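You operate a simulated robot arm through the tools that you are given. There is no shell and no other tool.

You run a simulated robot arm. Do the job below in one go: nothing can be reset, and whatever is moved stays where it is left.

Task
Wipe the plate clean, then print the insole on the slide.
Fine: block back, drawer shut, switch on last. Set down upright: wiping block. What is to be rubbed or washed off counts as gone when no trace of it is left.

The check looks at the end state, three seconds after you hand in, the way a careful person would. Anything else that was tipped, shoved, dropped, spilled or broken makes it a failure.

Robot
A 6-joint arm with a two-finger parallel gripper, fixed in place. Base frame: the origin is at the foot of the arm, x ahead of it, y to its left, z up. Readings come in cm, degrees, newtons and seconds.
With the tool pointing down near the work surface it reaches from about 32 to 70 cm from the base axis. Its first joint turns from -166.0 to 166.0 degrees. Payload 4.1 kg.
The tool frame sits at the grasp point between the pads (the TCP): z along the fingers, y along the line on which they close. The tips reach 2.3 cm beyond it. Largest opening 9.4 cm; finger width 3.8, thickness 1; the body of the gripper, 5.4 by 9.6 cm, starts 3.9 cm behind the TCP.
Orientation is told as [roll, pitch, yaw] about the base's x, y, z axes, in that order, counted from this pose: with the fingers straight down and closing along the base's y, the tool's x points along the base's -x, its y along +y and its z along -z.

Tools
- The arm moves only by the tool nudge_tool. Its argument "commands" is a list of rows, each an object (a shift or turn left out is 0, a gripper value left out holds the last) with "travel": the shift along the tool's x, y, z in m, a list of three; "turn": the turn, a rotation vector about the tool's x, y, z in degrees, a list of three. In form: [{"travel": [dx, dy, dz], "turn": [wx, wy, wz]}, ...]. A call has 1 to 20 rows; each row shifts and turns the commanded pose from where the row before left it, along the tool's axes as they then stand. "hand" is the gripper command, from -1 (fully open) to 1 (shut), values between in proportion, set as the call begins (left out, the last holds). Rows are played at 5 a second. More than 5 cm and 8.6 degrees between two rows, or a gripper value outside its range, and nothing of the call is played. Where a pose cannot be reached the arm comes as near as it can. A force on the tool above 60 N (or 10 N above the force at the start of the call, whichever is more), or a blocked arm, ends the call early, and 0.2 s more pass. The fingers move at their own pace (about 4.5 cm/s each) and stop on an object; they squeeze with about 33 N. The grip force told is the motor's: it shows also when the fingers shut on nothing. Time passes only in rows, and 0.2 s behind the last, so rows that do not move let the fingers close. It gives the time, the measured TCP pose, the force on the tool (base axes), the opening and the grip force at its end, in the units of the frame above (readings bear some noise), with the torque about the TCP (base axes, N m) and any sound that the robot's microphone picked up.
- Cameras (640 x 400 px; columns grow to the right, rows downward): "scene" is fixed at [40.07, -50.09, 164.96]; the picture's right is [0.99, -0.13, 0.00], its down [-0.08, -0.62, -0.78] and it looks along [0.10, 0.77, -0.63] (base axes); focal length 354 px, centre (320, 200). "wrist" rides on the gripper at [8.6, 1.6, -7.4] in the tool frame; the picture's right is [-0.18, 0.98, 0.00], its down [-0.58, -0.11, -0.81] and it looks along [-0.79, -0.15, 0.59] (tool axes); focal length 243 px, centre (320, 200). There is no depth. A picture from a camera that has moved, and an enlarged one, comes with that camera's place and axes in the base frame and with its lens.
- snapshot(camera): a new picture of that camera. No time passes.
- move_column(by): slides the trunk up (or, below 0, down) by that many cm; the arm rides with it, the base frame stays. It gives what a move gives, with no picture.
- close_up(camera, box): a new picture of the part [left, top, right, bottom] of that camera's present view, enlarged. No time passes.
- hand_in(): hands the job in; it is judged then, once.

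Nothing tells you positions but the pictures and the camera data. Unless the task says otherwise, let go and move clear before handing in.

The tools are called by a JSON object that holds its "method" and its "body". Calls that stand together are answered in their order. nudge_tool: Moves the arm, as the interface text tells. Its arguments: {"type":"object","properties":{"commands":{"type":"array","items":{"type":"object","properties":{"travel":{"type":"array","items":{"type":"number"}},"turn":{"type":"array","items":{"type":"number"}}}}},"hand":{"type":"number"}},"required":["commands"]} The other tools are called the same way: move_column (by) slides the trunk up or down; snapshot (camera) takes a picture; close_up (camera, box) takes an enlarged picture of a part of a camera's view; hand_in () hands the job in.

At the start:

```text
time: 0.0
eef_pos: [28.46, 32.08, 121.64]
tool_rot: [0.0, 0.0, -0.1]
ft_force: [0.1, -0.2, 0.0]
wrist_torque: [0.04, 0.02, 0.0]
gripper_width: 9.4
gripper_force: 0.0
trunk travel left (down, up): [-52.5, 6.5]
```

scene: 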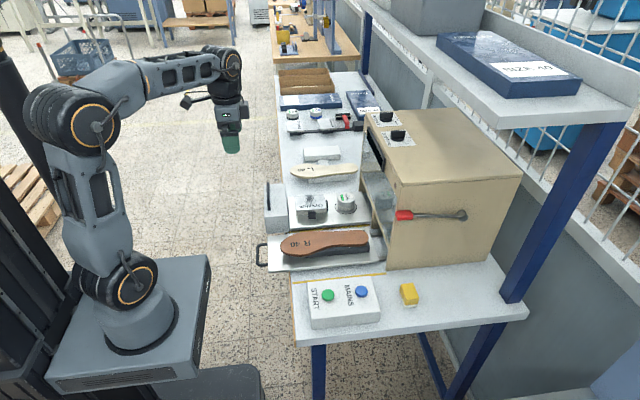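
wrist: 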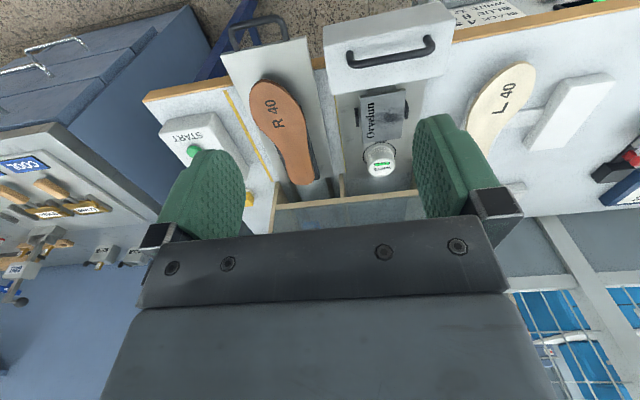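

I see a bench with a pad-printing machine, a slide carrying an insole, a drawer with a plate and a wiping block, and a switch box with START and MAINS. I'll look closer before moving anything.

{"method": "close_up", "body": {"camera": "scene", "box": [240, 160, 400, 260]}}

{"method": "close_up", "body": {"camera": "scene", "box": [250, 210, 450, 335]}}

{"method": "close_up", "body": {"camera": "scene", "box": [340, 90, 532, 210]}}

{"method": "close_up", "body": {"camera": "scene", "box": [260, 60, 420, 160]}}

{"method": "close_up", "body": {"camera": "wrist", "box": [140, 0, 460, 200]}}

{"method": "close_up", "body": {"camera": "wrist", "box": [320, 0, 640, 200]}}

```text
4.00 times, centred on (320, 210) of scene
camera zoom: at [40.07, -50.09, 164.96], right [0.99, -0.13, 0.0], down [-0.08, -0.62, -0.78], along [0.1, 0.77, -0.63], focal length 1418 px, centre (320, 160)
```

zoom: 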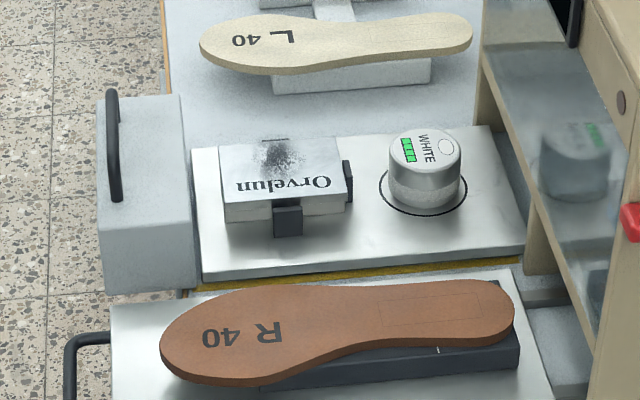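

```text
3.20 times, centred on (350, 272) of scene
camera zoom: at [40.07, -50.09, 164.96], right [0.99, -0.13, 0.0], down [-0.08, -0.62, -0.78], along [0.1, 0.77, -0.63], focal length 1134 px, centre (224, -32)
```

zoom: 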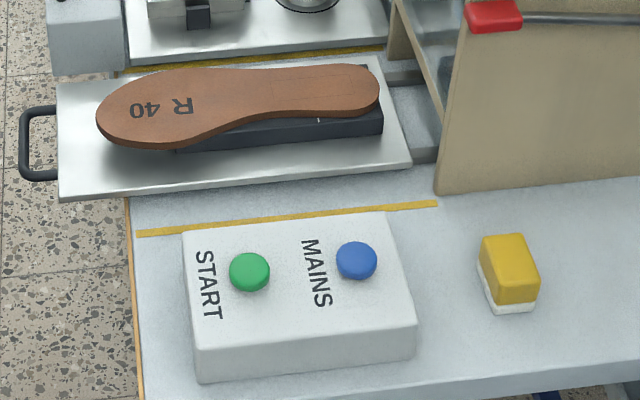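

```text
3.33 times, centred on (436, 150) of scene
camera zoom: at [40.07, -50.09, 164.96], right [0.99, -0.13, 0.0], down [-0.08, -0.62, -0.78], along [0.1, 0.77, -0.63], focal length 1182 px, centre (-67, 367)
```

zoom: 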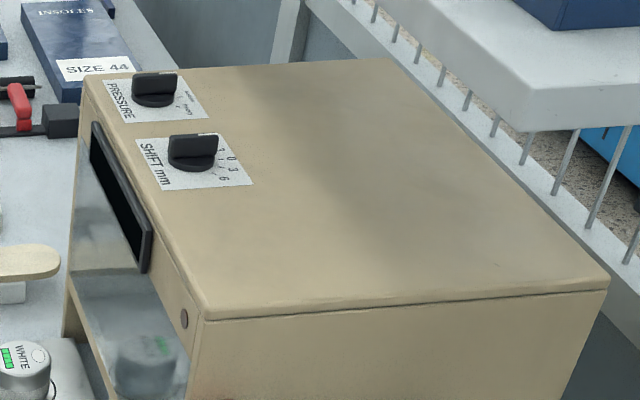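

```text
4.00 times, centred on (340, 110) of scene
camera zoom: at [40.07, -50.09, 164.96], right [0.99, -0.13, 0.0], down [-0.08, -0.62, -0.78], along [0.1, 0.77, -0.63], focal length 1418 px, centre (240, 560)
```

zoom: 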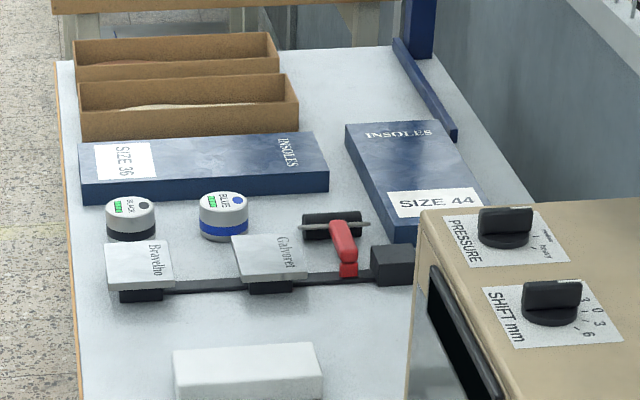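

```text
2.00 times, centred on (300, 100) of wrist
camera zoom: at [19.87, 33.78, 129.07], right [0.18, 0.98, 0.0], down [0.58, -0.11, 0.81], along [0.79, -0.15, -0.59], focal length 485 px, centre (360, 400)
```

zoom: 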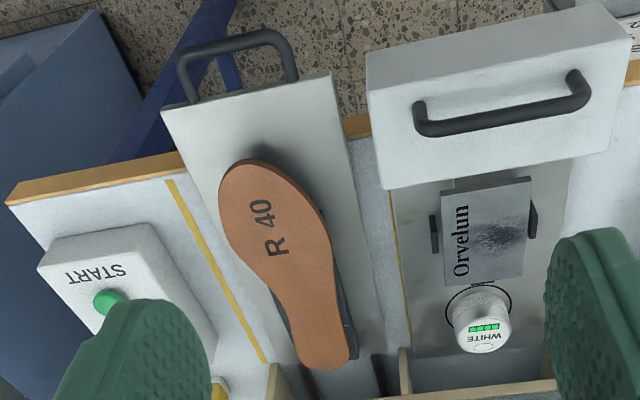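

```text
2.00 times, centred on (480, 100) of wrist
camera zoom: at [19.87, 33.78, 129.07], right [0.18, 0.98, 0.0], down [0.58, -0.11, 0.81], along [0.79, -0.15, -0.59], focal length 485 px, centre (0, 400)
```

zoom: 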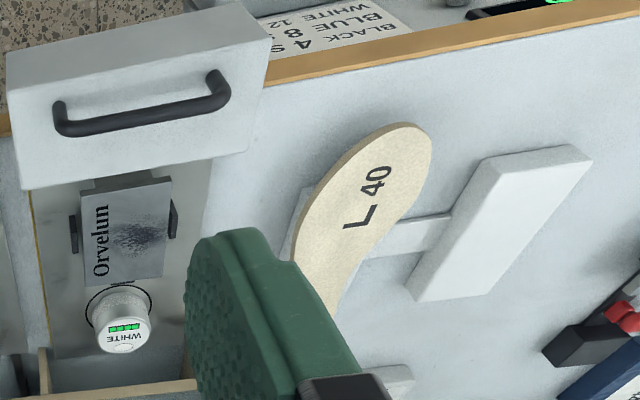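

The drawer with the smudged "Orvelun" plate and a WHITE ink cup is open, the slide holds the R 40 insole, and a notice hangs on the bench's front. I'll read the notice and the other details before moving.

{"method": "close_up", "body": {"camera": "wrist", "box": [430, 0, 590, 50]}}

{"method": "close_up", "body": {"camera": "wrist", "box": [200, 150, 360, 250]}}

{"method": "close_up", "body": {"camera": "scene", "box": [360, 100, 424, 150]}}

{"method": "close_up", "body": {"camera": "scene", "box": [370, 190, 482, 260]}}

{"method": "close_up", "body": {"camera": "wrist", "box": [0, 140, 160, 310]}}

{"method": "close_up", "body": {"camera": "scene", "box": [280, 180, 376, 240]}}

{"method": "close_up", "body": {"camera": "scene", "box": [290, 265, 450, 335]}}

```text
4.00 times, centred on (510, 25) of wrist
camera zoom: at [19.87, 33.78, 129.07], right [0.18, 0.98, 0.0], down [0.58, -0.11, 0.81], along [0.79, -0.15, -0.59], focal length 970 px, centre (-440, 900)
```

zoom: 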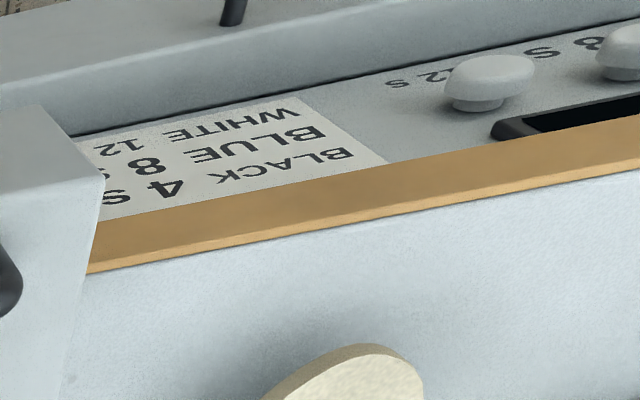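

```text
4.00 times, centred on (280, 200) of wrist
camera zoom: at [19.87, 33.78, 129.07], right [0.18, 0.98, 0.0], down [0.58, -0.11, 0.81], along [0.79, -0.15, -0.59], focal length 970 px, centre (480, 200)
```

zoom: 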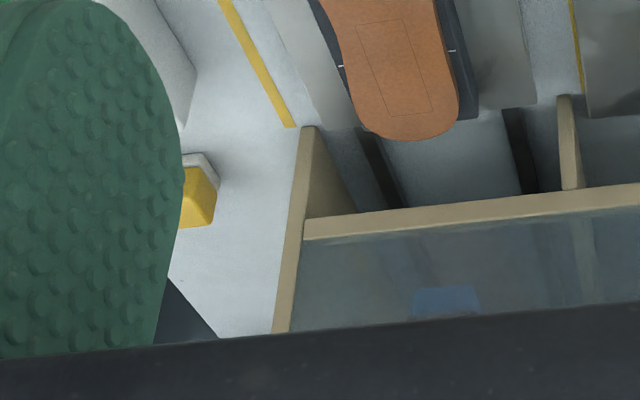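

```text
8.00 times, centred on (392, 125) of scene
camera zoom: at [40.07, -50.09, 164.96], right [0.99, -0.13, 0.0], down [-0.08, -0.62, -0.78], along [0.1, 0.77, -0.63], focal length 2836 px, centre (-256, 800)
```

zoom: 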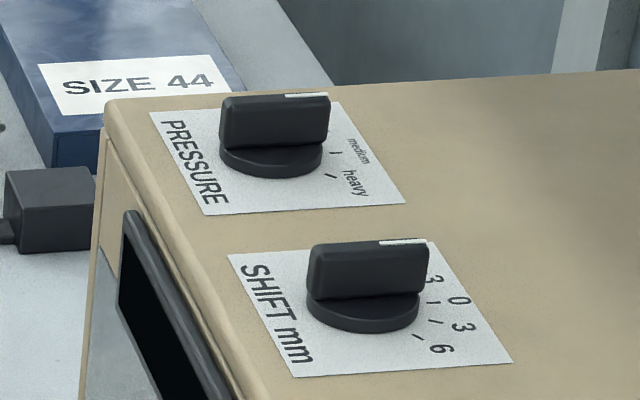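

```text
5.71 times, centred on (426, 225) of scene
camera zoom: at [40.07, -50.09, 164.96], right [0.99, -0.13, 0.0], down [-0.08, -0.62, -0.78], along [0.1, 0.77, -0.63], focal length 2026 px, centre (-286, 57)
```

zoom: 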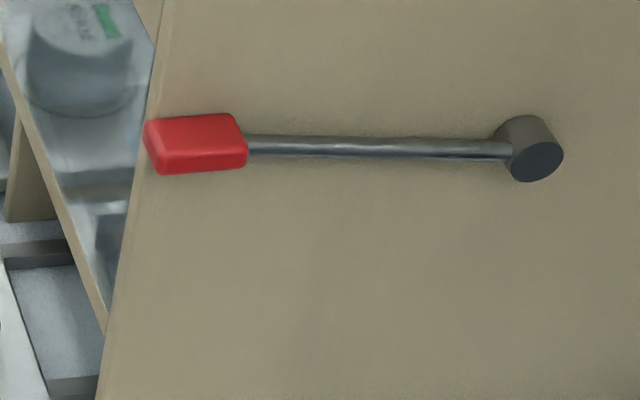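

```text
2.35 times, centred on (80, 225) of wrist
camera zoom: at [19.87, 33.78, 129.07], right [0.18, 0.98, 0.0], down [0.58, -0.11, 0.81], along [0.79, -0.15, -0.59], focal length 571 px, centre (885, 141)
```

zoom: 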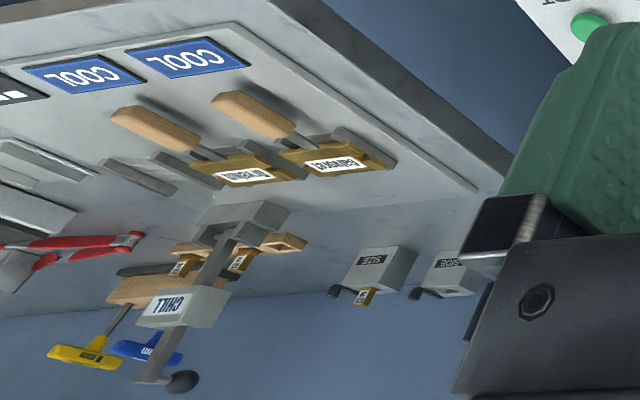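

```text
6.67 times, centred on (328, 210) of scene
camera zoom: at [40.07, -50.09, 164.96], right [0.99, -0.13, 0.0], down [-0.08, -0.62, -0.78], along [0.1, 0.77, -0.63], focal length 2363 px, centre (267, 133)
```

zoom: 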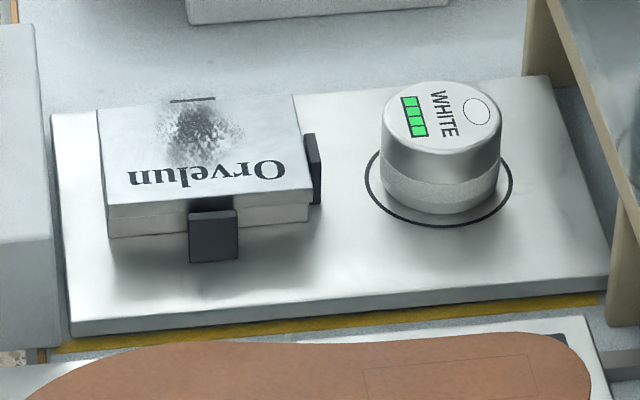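

```text
4.00 times, centred on (370, 300) of scene
camera zoom: at [40.07, -50.09, 164.96], right [0.99, -0.13, 0.0], down [-0.08, -0.62, -0.78], along [0.1, 0.77, -0.63], focal length 1418 px, centre (120, -200)
```

zoom: 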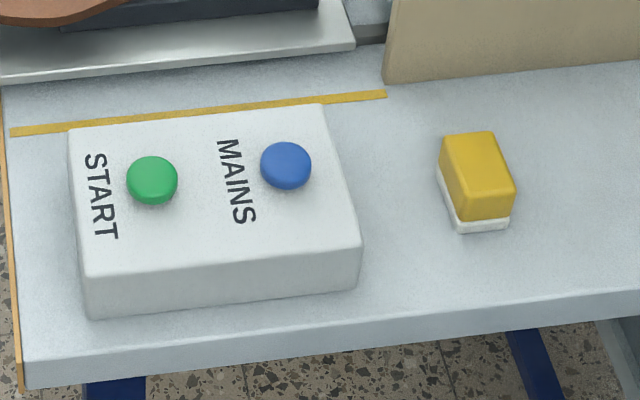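

A panel listing BLACK 4, BLUE 8 and WHITE 12 S seems to sit at or under the bench front further left. I'll move the arm left at this height to look at it from there.

{"method": "nudge_tool", "body": {"commands": [{"travel": [0, 0.04, 0]}, {"travel": [0, 0.05, 0]}, {"travel": [0, 0.05, 0]}, {"travel": [0, 0.05, 0]}, {"travel": [0, 0.04, 0]}, {"travel": [0, 0, 0]}]}}

{"method": "snapshot", "body": {"camera": "wrist"}}

{"method": "snapshot", "body": {"camera": "scene"}}

```text
time: 1.4
eef_pos: [27.97, 54.19, 120.84]
tool_rot: [-0.2, 0.0, 0.0]
ft_force: [0.0, 1.0, -0.2]
wrist_torque: [0.01, 0.02, -0.02]
gripper_width: 9.38
gripper_force: 0.1
out of reach, approached as far as the arm can: row 5
trunk travel left (down, up): [-52.5, 6.5]
```

```text
taken
camera wrist: at [19.37, 55.78, 128.4], right [0.18, 0.98, 0.0], down [0.58, -0.11, 0.81], along [0.79, -0.15, -0.59], focal length 243 px, centre (320, 200)
```

wrist: 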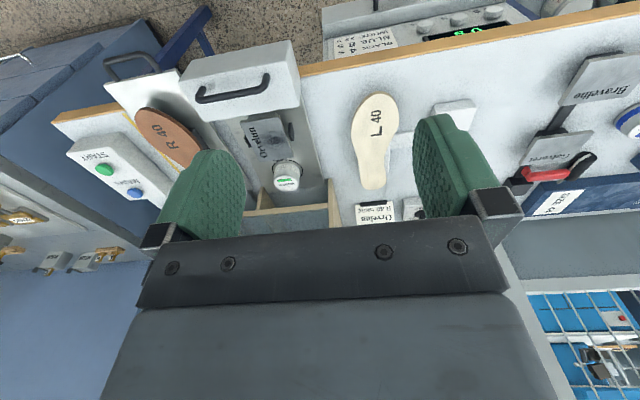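

```text
taken
```

scene: 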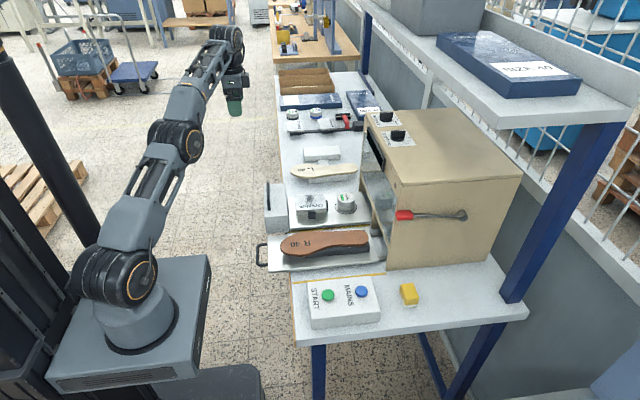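

New cards come into view: a job card next to the machine and a panel with a green display. I'll read them both.

{"method": "close_up", "body": {"camera": "wrist", "box": [335, 180, 455, 240]}}

{"method": "close_up", "body": {"camera": "wrist", "box": [320, 0, 540, 70]}}

{"method": "close_up", "body": {"camera": "wrist", "box": [60, 120, 220, 230]}}

{"method": "close_up", "body": {"camera": "wrist", "box": [170, 40, 350, 240]}}

```text
5.33 times, centred on (395, 210) of wrist
camera zoom: at [19.37, 55.78, 128.4], right [0.18, 0.98, 0.0], down [0.58, -0.11, 0.81], along [0.79, -0.15, -0.59], focal length 1294 px, centre (-80, 147)
```

zoom: 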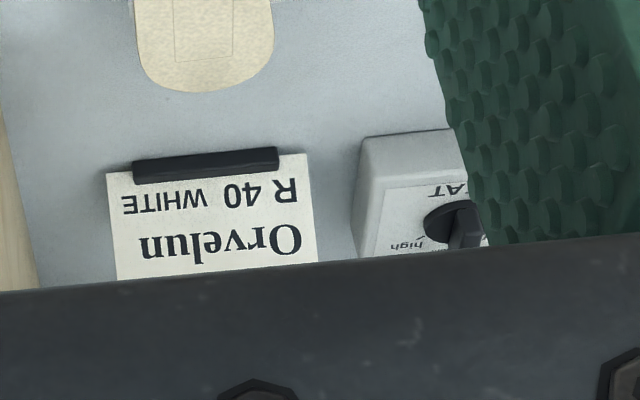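

```text
2.91 times, centred on (430, 35) of wrist
camera zoom: at [19.37, 55.78, 128.4], right [0.18, 0.98, 0.0], down [0.58, -0.11, 0.81], along [0.79, -0.15, -0.59], focal length 706 px, centre (0, 680)
```

zoom: 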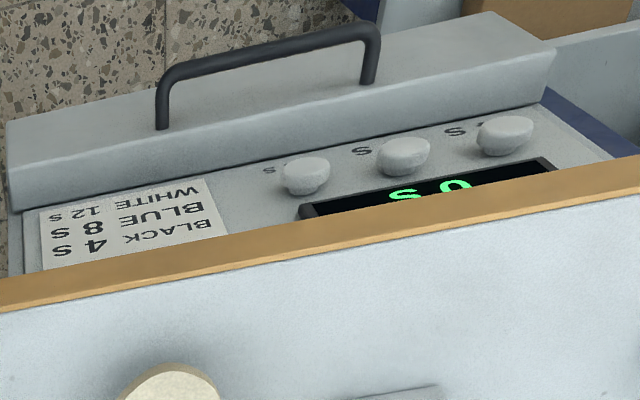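

```text
3.64 times, centred on (140, 175) of wrist
camera zoom: at [19.37, 55.78, 128.4], right [0.18, 0.98, 0.0], down [0.58, -0.11, 0.81], along [0.79, -0.15, -0.59], focal length 882 px, centre (974, 291)
```

zoom: 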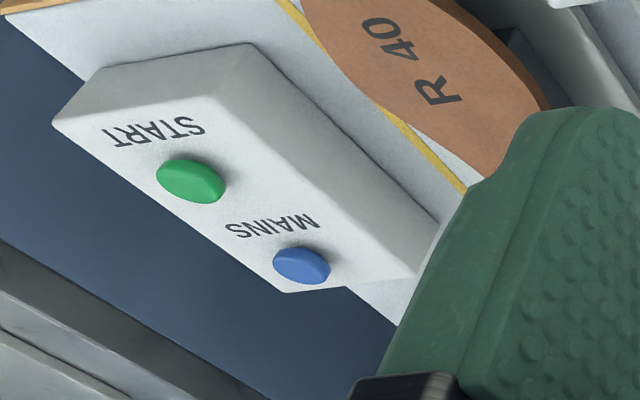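

```text
2.00 times, centred on (260, 140) of wrist
camera zoom: at [19.37, 55.78, 128.4], right [0.18, 0.98, 0.0], down [0.58, -0.11, 0.81], along [0.79, -0.15, -0.59], focal length 485 px, centre (440, 320)
```

zoom: 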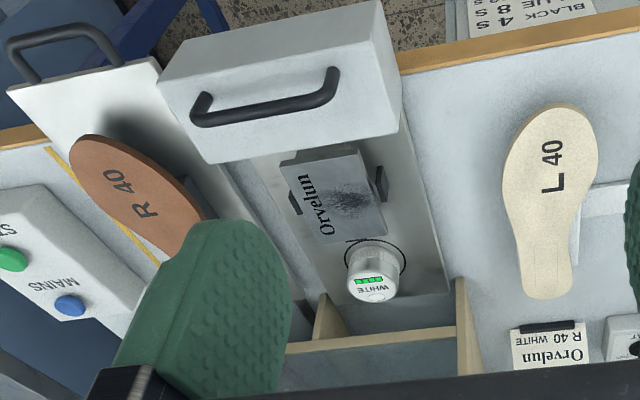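

The job card reads "Orvelun / R 40 / WHITE", which matches the plate, ink cup and insole already loaded. The other panel is a timed dryer under the bench. Next I'll move in front of the machine, lower and tilted forward, to see the opening, the slide and the drawer.

{"method": "nudge_tool", "body": {"commands": [{"travel": [0, -0.048, 0]}, {"travel": [0, -0.05, 0]}, {"travel": [0, -0.05, 0]}, {"travel": [0, -0.05, 0]}, {"travel": [0, -0.05, 0]}, {"travel": [-0.02, -0.04, 0.03]}, {"travel": [-0.02, 0, 0.04]}, {"travel": [0, 0, 0.04], "turn": [0, -8, 0]}, {"turn": [0, -8, 0]}, {"turn": [0, -8, 0]}, {"turn": [0, -8, 0]}, {}]}}

{"method": "snapshot", "body": {"camera": "wrist"}}

{"method": "snapshot", "body": {"camera": "scene"}}

```text
refused: row 6 steps farther than a row can; nothing moved
```

```text
taken
camera wrist: at [19.37, 55.78, 128.4], right [0.18, 0.98, 0.0], down [0.58, -0.11, 0.81], along [0.79, -0.15, -0.59], focal length 243 px, centre (320, 200)
```

wrist: 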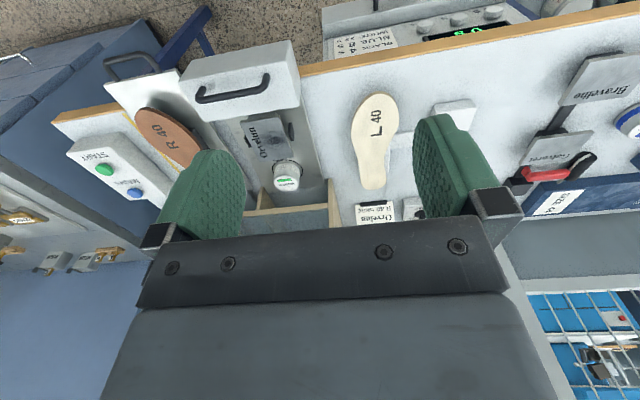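

```text
taken
```

scene: 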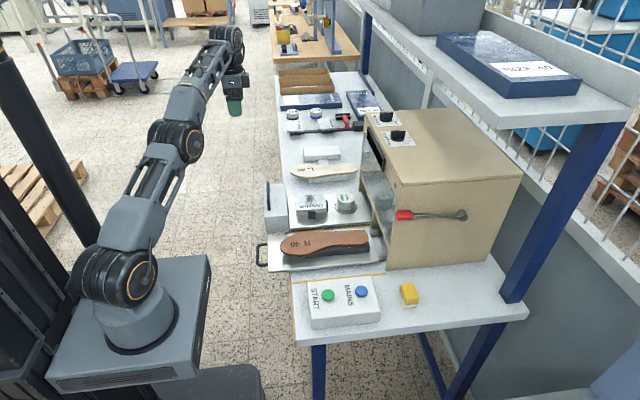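

That row was too long, so nothing moved. I'll split it and repeat the move.

{"method": "nudge_tool", "body": {"commands": [{"travel": [0, -0.048, 0]}, {"travel": [0, -0.05, 0]}, {"travel": [0, -0.05, 0]}, {"travel": [0, -0.05, 0]}, {"travel": [0, -0.05, 0]}, {"travel": [-0.02, -0.03, 0.03]}, {"travel": [-0.02, 0, 0.04]}, {"travel": [0, 0, 0.04], "turn": [0, -8, 0]}, {"turn": [0, -8, 0]}, {"turn": [0, -8, 0]}, {"turn": [0, -8, 0]}, {}]}}

{"method": "snapshot", "body": {"camera": "wrist"}}

{"method": "snapshot", "body": {"camera": "scene"}}

```text
time: 4.0
eef_pos: [32.05, 26.25, 110.02]
tool_rot: [0.1, -32.0, 0.1]
ft_force: [1.3, -0.7, -0.3]
wrist_torque: [0.0, -0.01, -0.01]
gripper_width: 9.4
gripper_force: 0.1
trunk travel left (down, up): [-52.5, 6.5]
```

```text
taken
camera wrist: at [20.77, 27.82, 111.61], right [0.15, 0.98, 0.1], down [0.06, -0.11, 0.99], along [0.99, -0.15, -0.08], focal length 243 px, centre (320, 200)
```

wrist: 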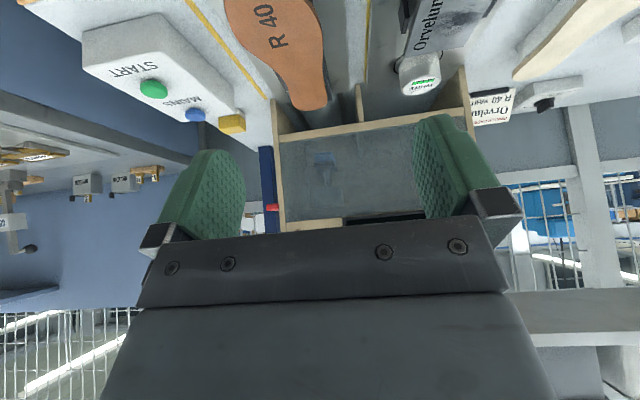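

```text
taken
```

scene: 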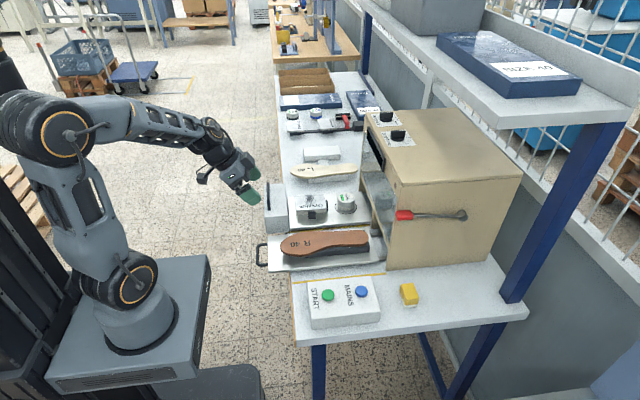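

{"method": "close_up", "body": {"camera": "wrist", "box": [250, 70, 490, 230]}}

{"method": "close_up", "body": {"camera": "wrist", "box": [200, 0, 360, 120]}}

{"method": "close_up", "body": {"camera": "wrist", "box": [340, 0, 600, 140]}}

{"method": "close_up", "body": {"camera": "wrist", "box": [80, 20, 280, 160]}}

```text
2.50 times, centred on (370, 150) of wrist
camera zoom: at [20.77, 27.82, 111.61], right [0.15, 0.98, 0.1], down [0.06, -0.11, 0.99], along [0.99, -0.15, -0.08], focal length 606 px, centre (195, 325)
```

zoom: 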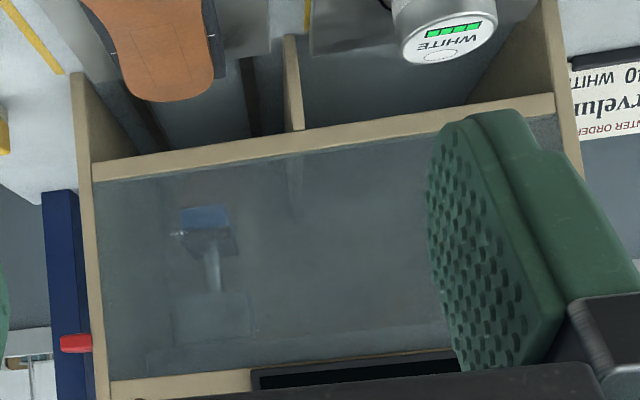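

```text
3.33 times, centred on (280, 60) of wrist
camera zoom: at [20.77, 27.82, 111.61], right [0.15, 0.98, 0.1], down [0.06, -0.11, 0.99], along [0.99, -0.15, -0.08], focal length 809 px, centre (453, 667)
```

zoom: 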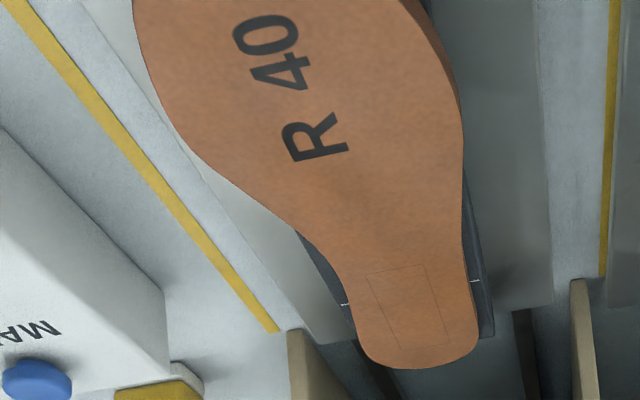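

```text
2.46 times, centred on (470, 70) of wrist
camera zoom: at [20.77, 27.82, 111.61], right [0.15, 0.98, 0.1], down [0.06, -0.11, 0.99], along [0.99, -0.15, -0.08], focal length 597 px, centre (-49, 520)
```

zoom: 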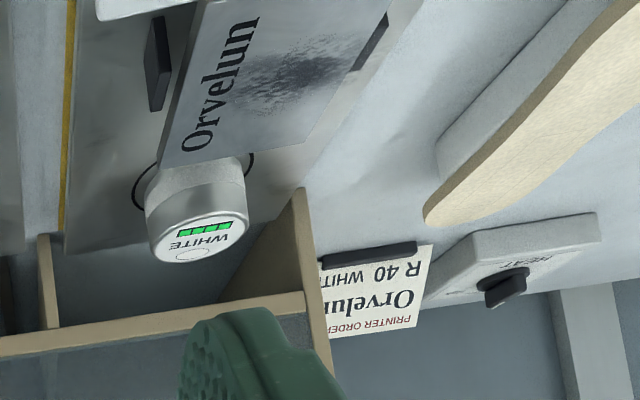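

```text
2.86 times, centred on (180, 90) of wrist
camera zoom: at [20.77, 27.82, 111.61], right [0.15, 0.98, 0.1], down [0.06, -0.11, 0.99], along [0.99, -0.15, -0.08], focal length 693 px, centre (720, 514)
```

zoom: 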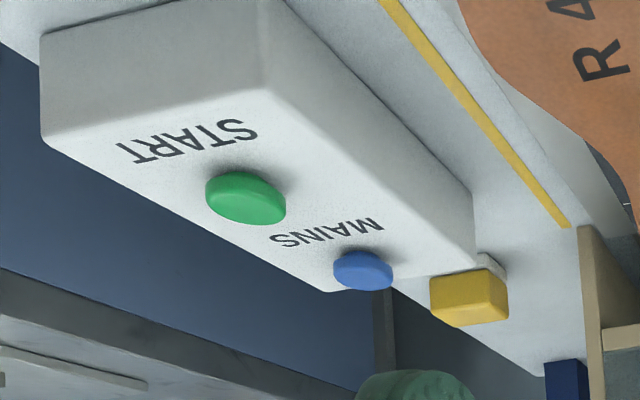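

The pad head sits above the slide lane behind a clear guard, and the display is dark because the mains is off. I'll raise the camera to read the two dials on top of the machine.

{"method": "nudge_tool", "body": {"commands": [{"travel": [-0.0239, 0, -0.0382]}, {"travel": [-0.0239, 0, -0.0382]}, {"travel": [-0.0239, 0, -0.0382]}, {"travel": [-0.0239, 0, -0.0382]}, {"travel": [-0.0239, 0, -0.0382]}, {"travel": [-0.0239, 0, -0.0382]}, {}]}}

{"method": "snapshot", "body": {"camera": "wrist"}}

```text
time: 5.6
eef_pos: [32.17, 26.09, 137.2]
tool_rot: [0.0, -32.0, 0.1]
ft_force: [-0.1, 0.0, 0.3]
wrist_torque: [0.02, 0.0, -0.02]
gripper_width: 9.38
gripper_force: 0.1
trunk travel left (down, up): [-52.5, 6.5]
```

```text
taken
camera wrist: at [20.88, 27.71, 138.89], right [0.16, 0.98, 0.1], down [0.07, -0.11, 0.99], along [0.99, -0.15, -0.08], focal length 243 px, centre (320, 200)
```

wrist: 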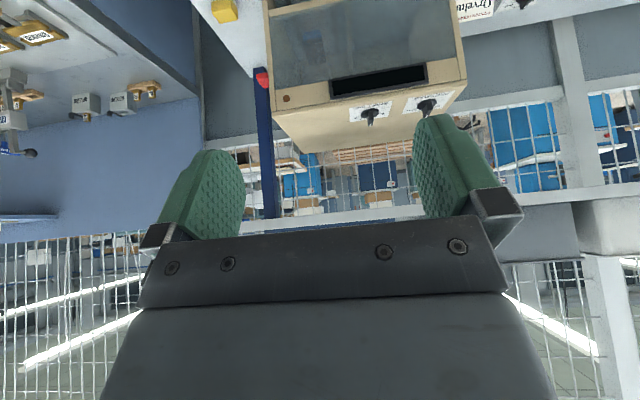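

{"method": "close_up", "body": {"camera": "wrist", "box": [330, 80, 470, 160]}}

{"method": "close_up", "body": {"camera": "wrist", "box": [200, 0, 330, 80]}}

```text
4.57 times, centred on (400, 120) of wrist
camera zoom: at [20.88, 27.71, 138.89], right [0.16, 0.98, 0.1], down [0.07, -0.11, 0.99], along [0.99, -0.15, -0.08], focal length 1109 px, centre (-46, 566)
```

zoom: 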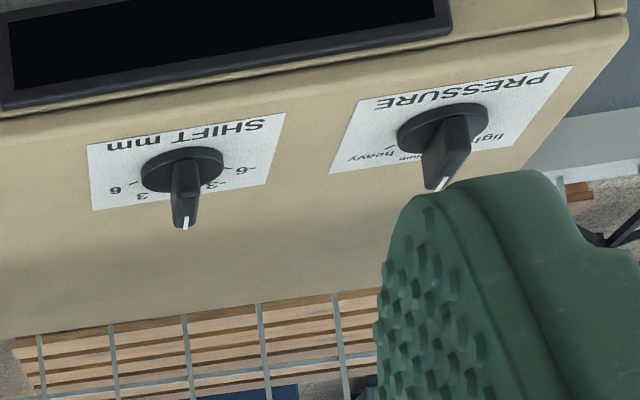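

```text
4.92 times, centred on (265, 40) of wrist
camera zoom: at [20.88, 27.71, 138.89], right [0.16, 0.98, 0.1], down [0.07, -0.11, 0.99], along [0.99, -0.15, -0.08], focal length 1194 px, centre (591, 988)
```

zoom: 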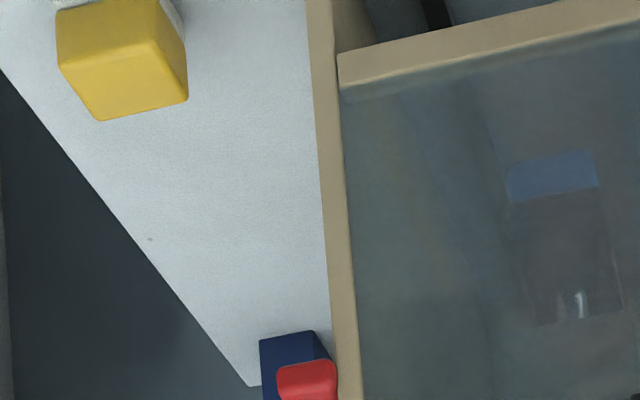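

The dials read SHIFT 0 and PRESSURE medium, both sensible middle settings. I'll turn the tool 90° and look straight across the insole to check that the print rectangle lines up with the nest ticks.

{"method": "nudge_tool", "body": {"commands": [{"turn": [0, 8, 0]}, {"turn": [0, 8, 0]}, {"turn": [0, 8, 0]}, {"turn": [0, 8, 0]}, {"turn": [0, 0, -8.2]}, {"turn": [0, 0, -8.2]}, {"turn": [0, 0, -8.2]}, {"turn": [0, 0, -8.2]}, {"turn": [0, 0, -8.2]}, {"turn": [0, 0, -8.2]}, {"turn": [0, 0, -8.2]}, {"turn": [0, 0, -8.2]}, {"turn": [0, 0, -8.2]}, {"turn": [0, 0, -8.2]}, {"turn": [0, 0, -8]}, {}]}}

```text
time: 9.0
eef_pos: [32.1, 26.16, 137.08]
tool_rot: [0.0, 0.0, 90.2]
ft_force: [0.0, 0.4, 0.8]
wrist_torque: [0.0, 0.0, 0.01]
gripper_width: 9.42
gripper_force: 0.0
trunk travel left (down, up): [-52.5, 6.5]
```

{"method": "nudge_tool", "body": {"commands": [{"travel": [0.005, -0.032, 0.034]}, {"travel": [0.005, -0.032, 0.034]}, {"travel": [0.005, -0.032, 0.034]}, {"travel": [0.005, -0.032, 0.034]}, {"travel": [0.005, -0.032, 0.034]}, {"travel": [0.005, -0.032, 0.034]}, {"travel": [0.005, -0.032, 0.034]}, {"travel": [0.005, -0.03, 0.034]}, {}]}}

{"method": "snapshot", "body": {"camera": "wrist"}}

{"method": "snapshot", "body": {"camera": "scene"}}

```text
time: 11.0
eef_pos: [57.47, 22.56, 109.97]
tool_rot: [0.0, 0.0, 90.0]
ft_force: [1.0, -0.4, 0.0]
wrist_torque: [-0.01, 0.01, -0.01]
gripper_width: 9.38
gripper_force: 0.0
trunk travel left (down, up): [-52.5, 6.5]
```

```text
taken
camera wrist: at [55.81, 13.82, 117.37], right [-0.98, 0.18, 0.0], down [0.11, 0.58, 0.81], along [0.15, 0.79, -0.59], focal length 243 px, centre (320, 200)
```

wrist: 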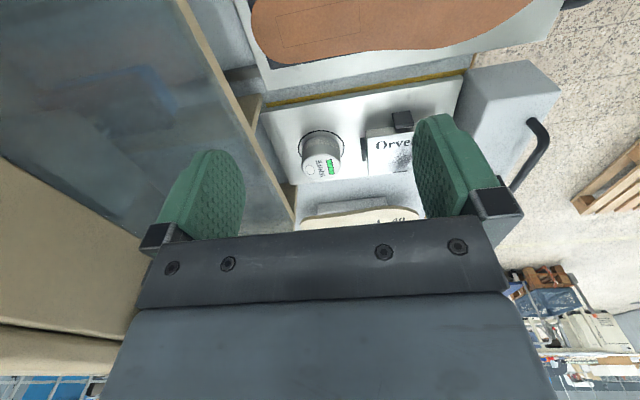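

```text
taken
```

scene: 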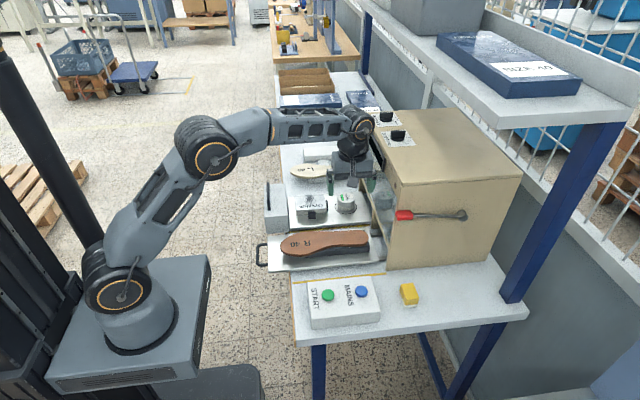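

That view works, so I'll shift a few centimetres toward −y to bring the whole insole heel and the nest ticks into the picture.

{"method": "nudge_tool", "body": {"commands": [{"travel": [0.04, 0, 0]}, {"travel": [0.04, 0, 0]}, {}]}}

{"method": "close_up", "body": {"camera": "wrist", "box": [200, 0, 420, 140]}}

{"method": "snapshot", "body": {"camera": "wrist"}}

```text
time: 11.8
eef_pos: [57.56, 14.29, 109.81]
tool_rot: [0.0, 0.0, 90.2]
ft_force: [0.1, 0.1, -0.3]
wrist_torque: [-0.05, 0.0, -0.06]
gripper_width: 9.39
gripper_force: 0.0
trunk travel left (down, up): [-52.5, 6.5]
```

```text
2.86 times, centred on (310, 70) of wrist
camera zoom: at [55.91, 5.7, 117.28], right [-0.98, 0.18, 0.0], down [0.11, 0.58, 0.81], along [0.15, 0.79, -0.59], focal length 693 px, centre (349, 571)
```

zoom: 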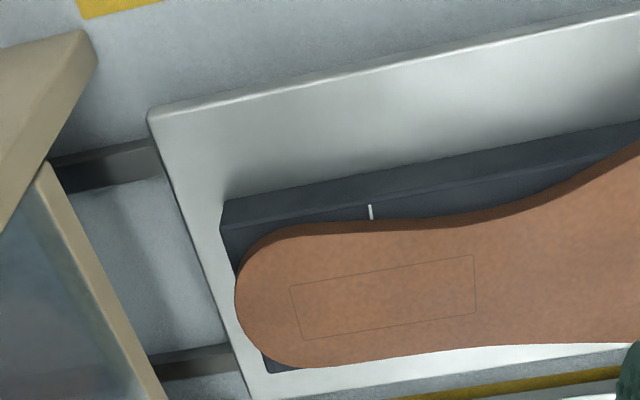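

```text
taken
camera wrist: at [55.91, 5.7, 117.28], right [-0.98, 0.18, 0.0], down [0.11, 0.58, 0.81], along [0.15, 0.79, -0.59], focal length 243 px, centre (320, 200)
```

wrist: 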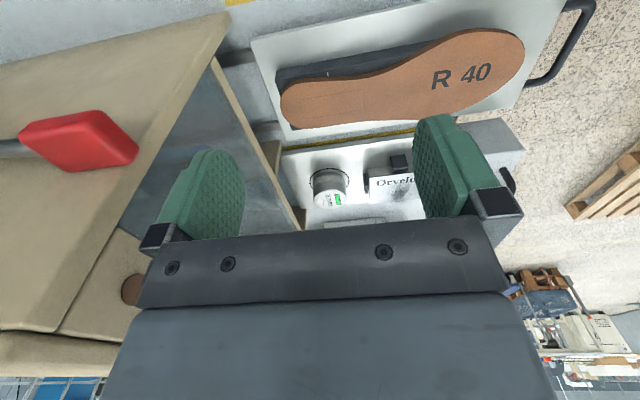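

The rectangle is centred on the tick line to within about a millimetre, so SHIFT 0 is right. Next is the yellow wiping block at about (70, 2). I'll go back past the lever first, then look down at the block.

{"method": "nudge_tool", "body": {"commands": [{"travel": [0.04, 0, 0]}, {"travel": [0.04, 0, 0]}, {"travel": [0.04, 0, 0.02]}, {"travel": [0, -0.03, 0.02]}, {"travel": [0, -0.035, 0.01]}, {}]}}

{"method": "snapshot", "body": {"camera": "wrist"}}

{"method": "close_up", "body": {"camera": "wrist", "box": [180, 0, 380, 125]}}

{"method": "snapshot", "body": {"camera": "scene"}}

```text
time: 13.2
eef_pos: [63.95, 2.27, 104.74]
tool_rot: [0.0, 0.1, 90.1]
ft_force: [0.1, 0.2, -0.1]
wrist_torque: [0.01, 0.02, -0.01]
gripper_width: 9.4
gripper_force: 0.0
trunk travel left (down, up): [-52.5, 6.5]
```

```text
taken
camera wrist: at [62.38, -6.41, 112.19], right [-0.98, 0.18, 0.0], down [0.11, 0.58, 0.81], along [0.15, 0.79, -0.59], focal length 243 px, centre (320, 200)
```

wrist: 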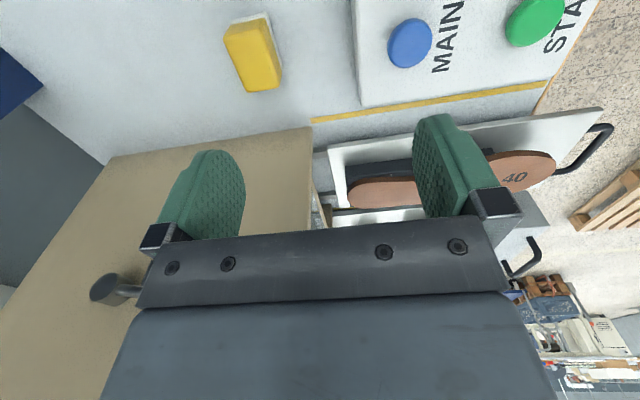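

```text
3.20 times, centred on (280, 62) of wrist
camera zoom: at [62.38, -6.41, 112.19], right [-0.98, 0.18, 0.0], down [0.11, 0.58, 0.81], along [0.15, 0.79, -0.59], focal length 776 px, centre (448, 640)
```

zoom: 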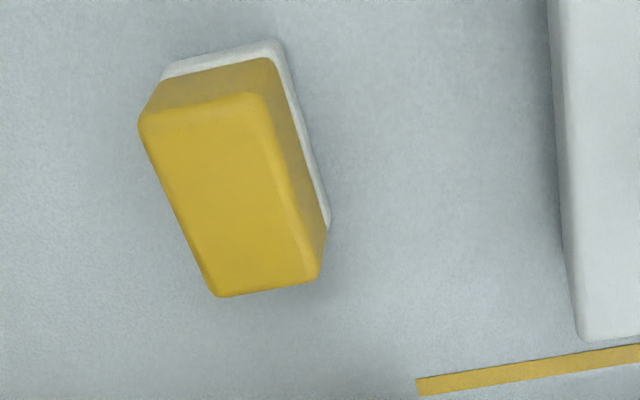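

```text
taken
```

scene: 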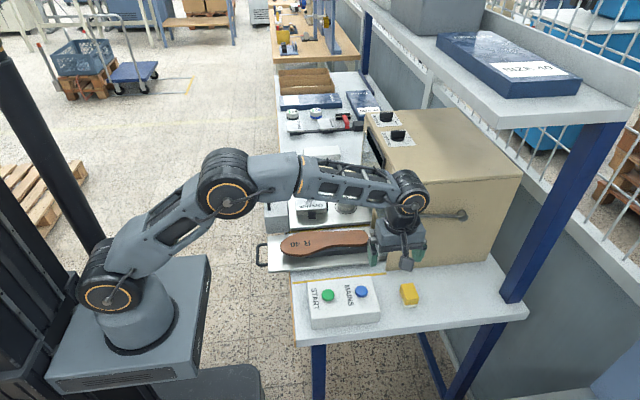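

The block spans about x 68.4–72 and y 0.1–5.4, with its top near 89.2 on a bench at 85.4. I'll move above it, check clearance to the lever, then descend.

{"method": "nudge_tool", "body": {"commands": [{"travel": [-0.002, -0.03, 0.02]}, {"travel": [-0.003, -0.0325, 0.025]}, {}], "hand": -1}}

{"method": "close_up", "body": {"camera": "scene", "box": [340, 130, 500, 330]}}

{"method": "snapshot", "body": {"camera": "wrist"}}

```text
time: 14.0
eef_pos: [70.14, 2.82, 100.31]
tool_rot: [0.1, 0.0, 90.2]
ft_force: [-0.1, -0.3, 0.8]
wrist_torque: [0.02, 0.02, 0.02]
gripper_width: 9.42
gripper_force: 0.1
trunk travel left (down, up): [-52.5, 6.5]
```

```text
2.00 times, centred on (420, 230) of scene
camera zoom: at [40.07, -50.09, 164.96], right [0.99, -0.13, 0.0], down [-0.08, -0.62, -0.78], along [0.1, 0.77, -0.63], focal length 709 px, centre (120, 140)
```

zoom: 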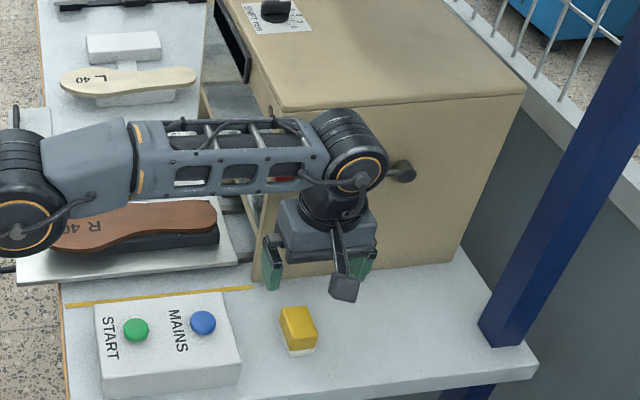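

```text
taken
camera wrist: at [68.55, -5.97, 107.75], right [-0.98, 0.18, 0.0], down [0.11, 0.58, 0.81], along [0.15, 0.79, -0.59], focal length 243 px, centre (320, 200)
```

wrist: 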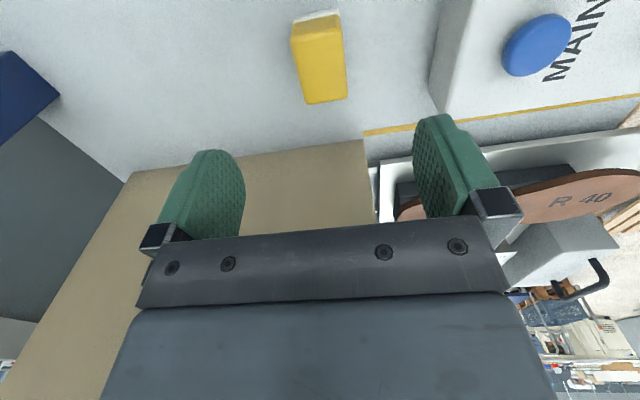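

The block lies centred under the fingers, within a couple of millimetres. I'll descend.

{"method": "nudge_tool", "body": {"commands": [{"travel": [0.001, 0.001, 0.03]}, {"travel": [0.001, 0, 0.03]}, {"travel": [0, 0, 0.03]}, {"travel": [0, 0, 0.015]}, {}]}}

{"method": "snapshot", "body": {"camera": "wrist"}}

{"method": "close_up", "body": {"camera": "scene", "box": [340, 190, 500, 320]}}

```text
time: 15.2
eef_pos: [70.22, 2.53, 89.71]
tool_rot: [0.0, 0.1, 90.0]
ft_force: [0.7, -0.3, -0.4]
wrist_torque: [-0.05, 0.0, 0.0]
gripper_width: 9.45
gripper_force: 0.1
trunk travel left (down, up): [-52.5, 6.5]
```

```text
taken
camera wrist: at [68.6, -6.17, 97.23], right [-0.98, 0.18, 0.0], down [0.11, 0.58, 0.81], along [0.15, 0.79, -0.59], focal length 243 px, centre (320, 200)
```

wrist: 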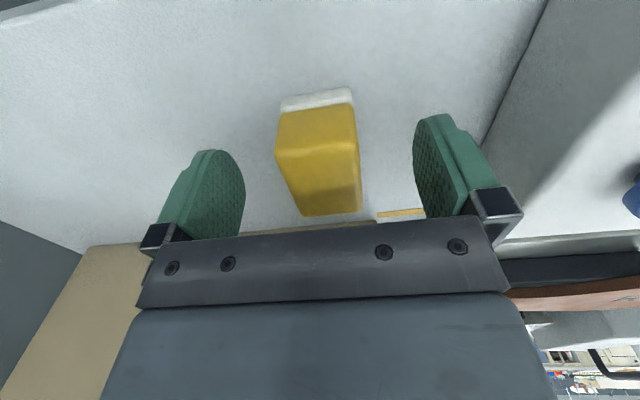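

```text
3.08 times, centred on (420, 255) of scene
camera zoom: at [40.07, -50.09, 164.96], right [0.99, -0.13, 0.0], down [-0.08, -0.62, -0.78], along [0.1, 0.77, -0.63], focal length 1091 px, centre (12, 31)
```

zoom: 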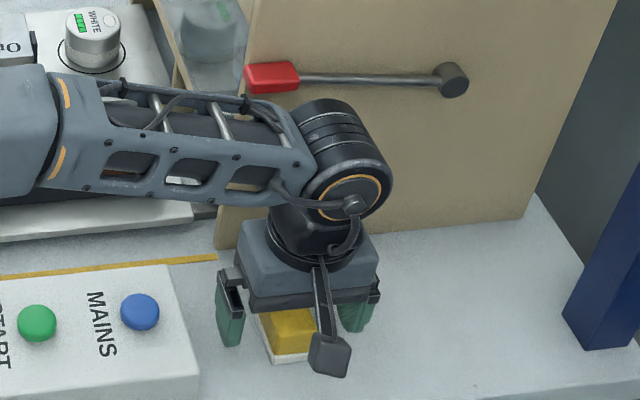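

{"method": "nudge_tool", "body": {"commands": [{"travel": [0, 0, 0.009]}, {}]}}

{"method": "nudge_tool", "body": {"commands": [{}, {}, {}, {}, {}, {}], "hand": 1}}

{"method": "close_up", "body": {"camera": "wrist", "box": [200, 60, 440, 230]}}

```text
time: 15.8
eef_pos: [70.1, 2.59, 88.83]
tool_rot: [0.1, 0.0, 90.0]
ft_force: [0.2, -0.8, 0.0]
wrist_torque: [0.0, 0.0, -0.02]
gripper_width: 9.4
gripper_force: 0.0
trunk travel left (down, up): [-52.5, 6.5]
```

```text
time: 17.2
eef_pos: [70.31, 2.6, 88.82]
tool_rot: [0.1, 0.0, 90.0]
ft_force: [1.2, 0.4, -0.1]
wrist_torque: [-0.01, -0.04, -0.02]
gripper_width: 3.42
gripper_force: 33.4
trunk travel left (down, up): [-52.5, 6.5]
```

```text
2.35 times, centred on (320, 145) of wrist
camera zoom: at [68.6, -6.08, 96.36], right [-0.98, 0.18, 0.0], down [0.11, 0.58, 0.81], along [0.15, 0.79, -0.59], focal length 571 px, centre (320, 329)
```

zoom: 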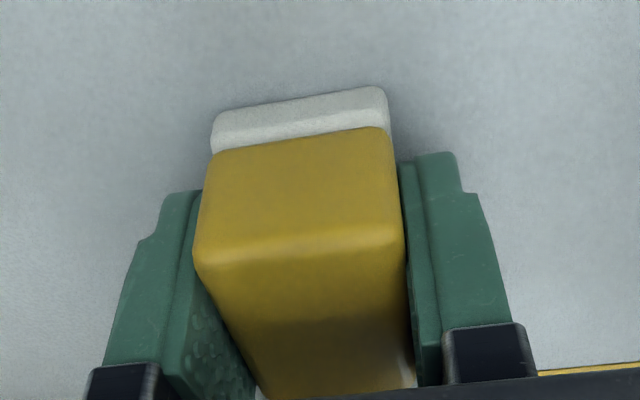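

The block is held firmly at 3.4 cm. I'll note its home pose as TCP (70.2, 2.6, 88.8) with yaw 90°, then lift it, back away from the machine, and carry it over to the plate.

{"method": "nudge_tool", "body": {"commands": [{"travel": [0, 0, -0.02]}, {"travel": [0, 0, -0.03]}, {"travel": [0, 0.02, -0.04]}, {"travel": [0, 0.04, -0.02]}, {"travel": [0, 0.05, 0]}, {"travel": [0, 0.05, 0]}, {"travel": [0, 0.04, 0]}, {}]}}

{"method": "snapshot", "body": {"camera": "wrist"}}

{"method": "close_up", "body": {"camera": "scene", "box": [340, 190, 500, 320]}}

```text
time: 19.0
eef_pos: [50.13, 2.67, 99.76]
tool_rot: [0.0, -0.1, 90.0]
ft_force: [-0.5, -0.8, 0.1]
wrist_torque: [0.03, 0.02, 0.03]
gripper_width: 3.44
gripper_force: 32.7
trunk travel left (down, up): [-52.5, 6.5]
```

```text
taken
camera wrist: at [48.56, -6.04, 107.28], right [-0.98, 0.18, 0.0], down [0.11, 0.58, 0.81], along [0.15, 0.79, -0.59], focal length 243 px, centre (320, 200)
```

wrist: 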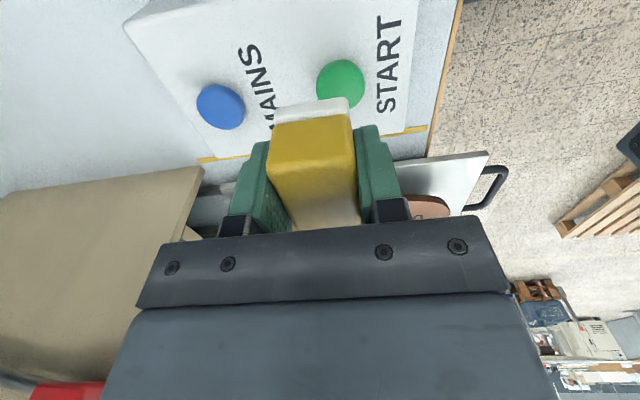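

```text
3.08 times, centred on (420, 255) of scene
camera zoom: at [40.07, -50.09, 164.96], right [0.99, -0.13, 0.0], down [-0.08, -0.62, -0.78], along [0.1, 0.77, -0.63], focal length 1091 px, centre (12, 31)
```

zoom: 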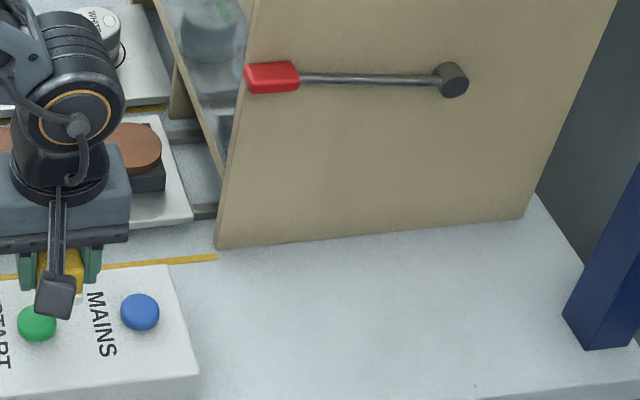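

Now I'll carry it in +y and stop just short of the plate to look.

{"method": "nudge_tool", "body": {"commands": [{"travel": [-0.045, 0, 0]}, {"travel": [-0.045, 0, 0]}, {"travel": [-0.045, 0, 0]}, {"travel": [-0.045, 0, 0]}, {"travel": [-0.045, 0, 0]}, {"travel": [-0.045, 0, 0]}, {}]}}

{"method": "snapshot", "body": {"camera": "wrist"}}

{"method": "snapshot", "body": {"camera": "scene"}}

```text
time: 20.6
eef_pos: [49.98, 29.73, 99.92]
tool_rot: [0.0, -0.1, 90.0]
ft_force: [-0.2, 0.0, -0.8]
wrist_torque: [-0.02, 0.04, 0.0]
gripper_width: 3.44
gripper_force: 33.1
trunk travel left (down, up): [-52.5, 6.5]
```

```text
taken
camera wrist: at [48.41, 21.05, 107.44], right [-0.98, 0.18, 0.0], down [0.11, 0.58, 0.81], along [0.15, 0.79, -0.59], focal length 243 px, centre (320, 200)
```

wrist: 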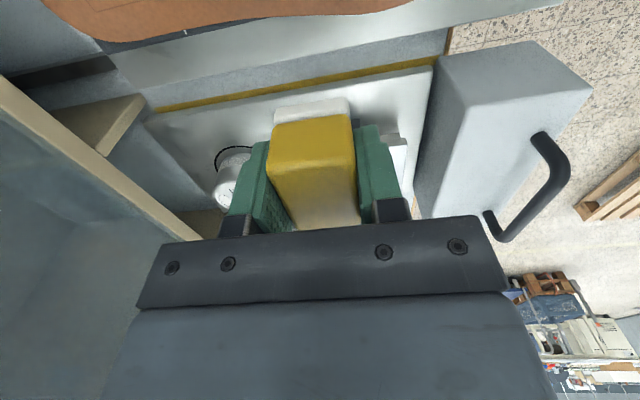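

```text
taken
```

scene: 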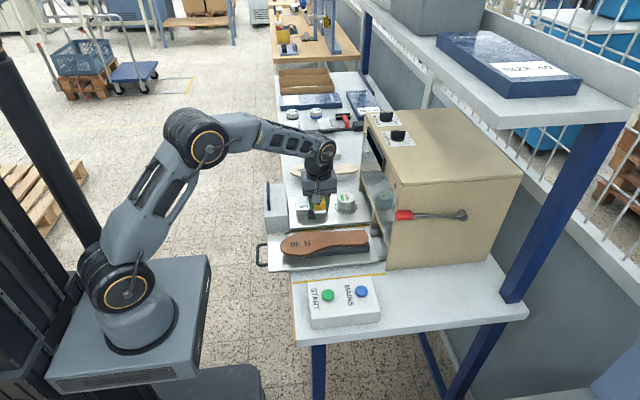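

I'll go above the smudge at about (49, 41) and come down slowly to find contact, expected at a TCP height near 93.6.

{"method": "nudge_tool", "body": {"commands": [{"travel": [-0.04, 0.003, 0]}, {"travel": [-0.04, 0.003, 0]}, {"travel": [-0.033, 0.004, 0]}, {"travel": [0, 0, 0.025]}, {"travel": [0, 0, 0.02]}, {}]}}

{"method": "close_up", "body": {"camera": "scene", "box": [260, 150, 400, 240]}}

{"method": "snapshot", "body": {"camera": "wrist"}}

```text
time: 22.0
eef_pos: [49.33, 40.89, 95.44]
tool_rot: [0.0, 0.0, 90.0]
ft_force: [-0.5, 0.4, -0.4]
wrist_torque: [0.0, 0.01, 0.01]
gripper_width: 3.44
gripper_force: 32.9
trunk travel left (down, up): [-52.5, 6.5]
```

```text
4.44 times, centred on (330, 195) of scene
camera zoom: at [40.07, -50.09, 164.96], right [0.99, -0.13, 0.0], down [-0.08, -0.62, -0.78], along [0.1, 0.77, -0.63], focal length 1576 px, centre (276, 222)
```

zoom: 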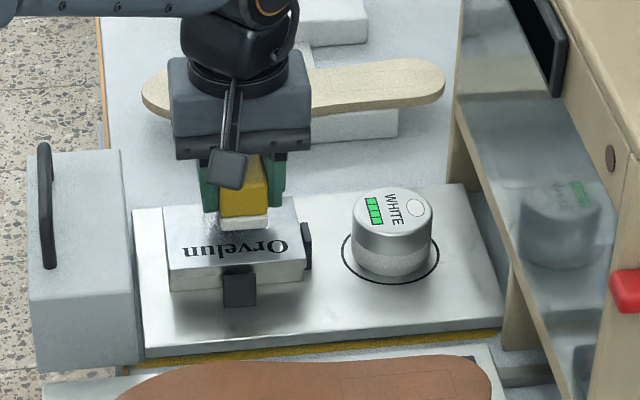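

```text
taken
camera wrist: at [47.62, 32.23, 102.83], right [-0.98, 0.18, 0.0], down [0.11, 0.58, 0.81], along [0.15, 0.79, -0.59], focal length 243 px, centre (320, 200)
```

wrist: 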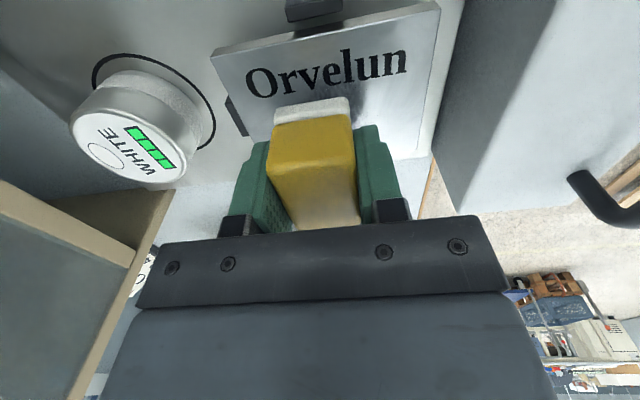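

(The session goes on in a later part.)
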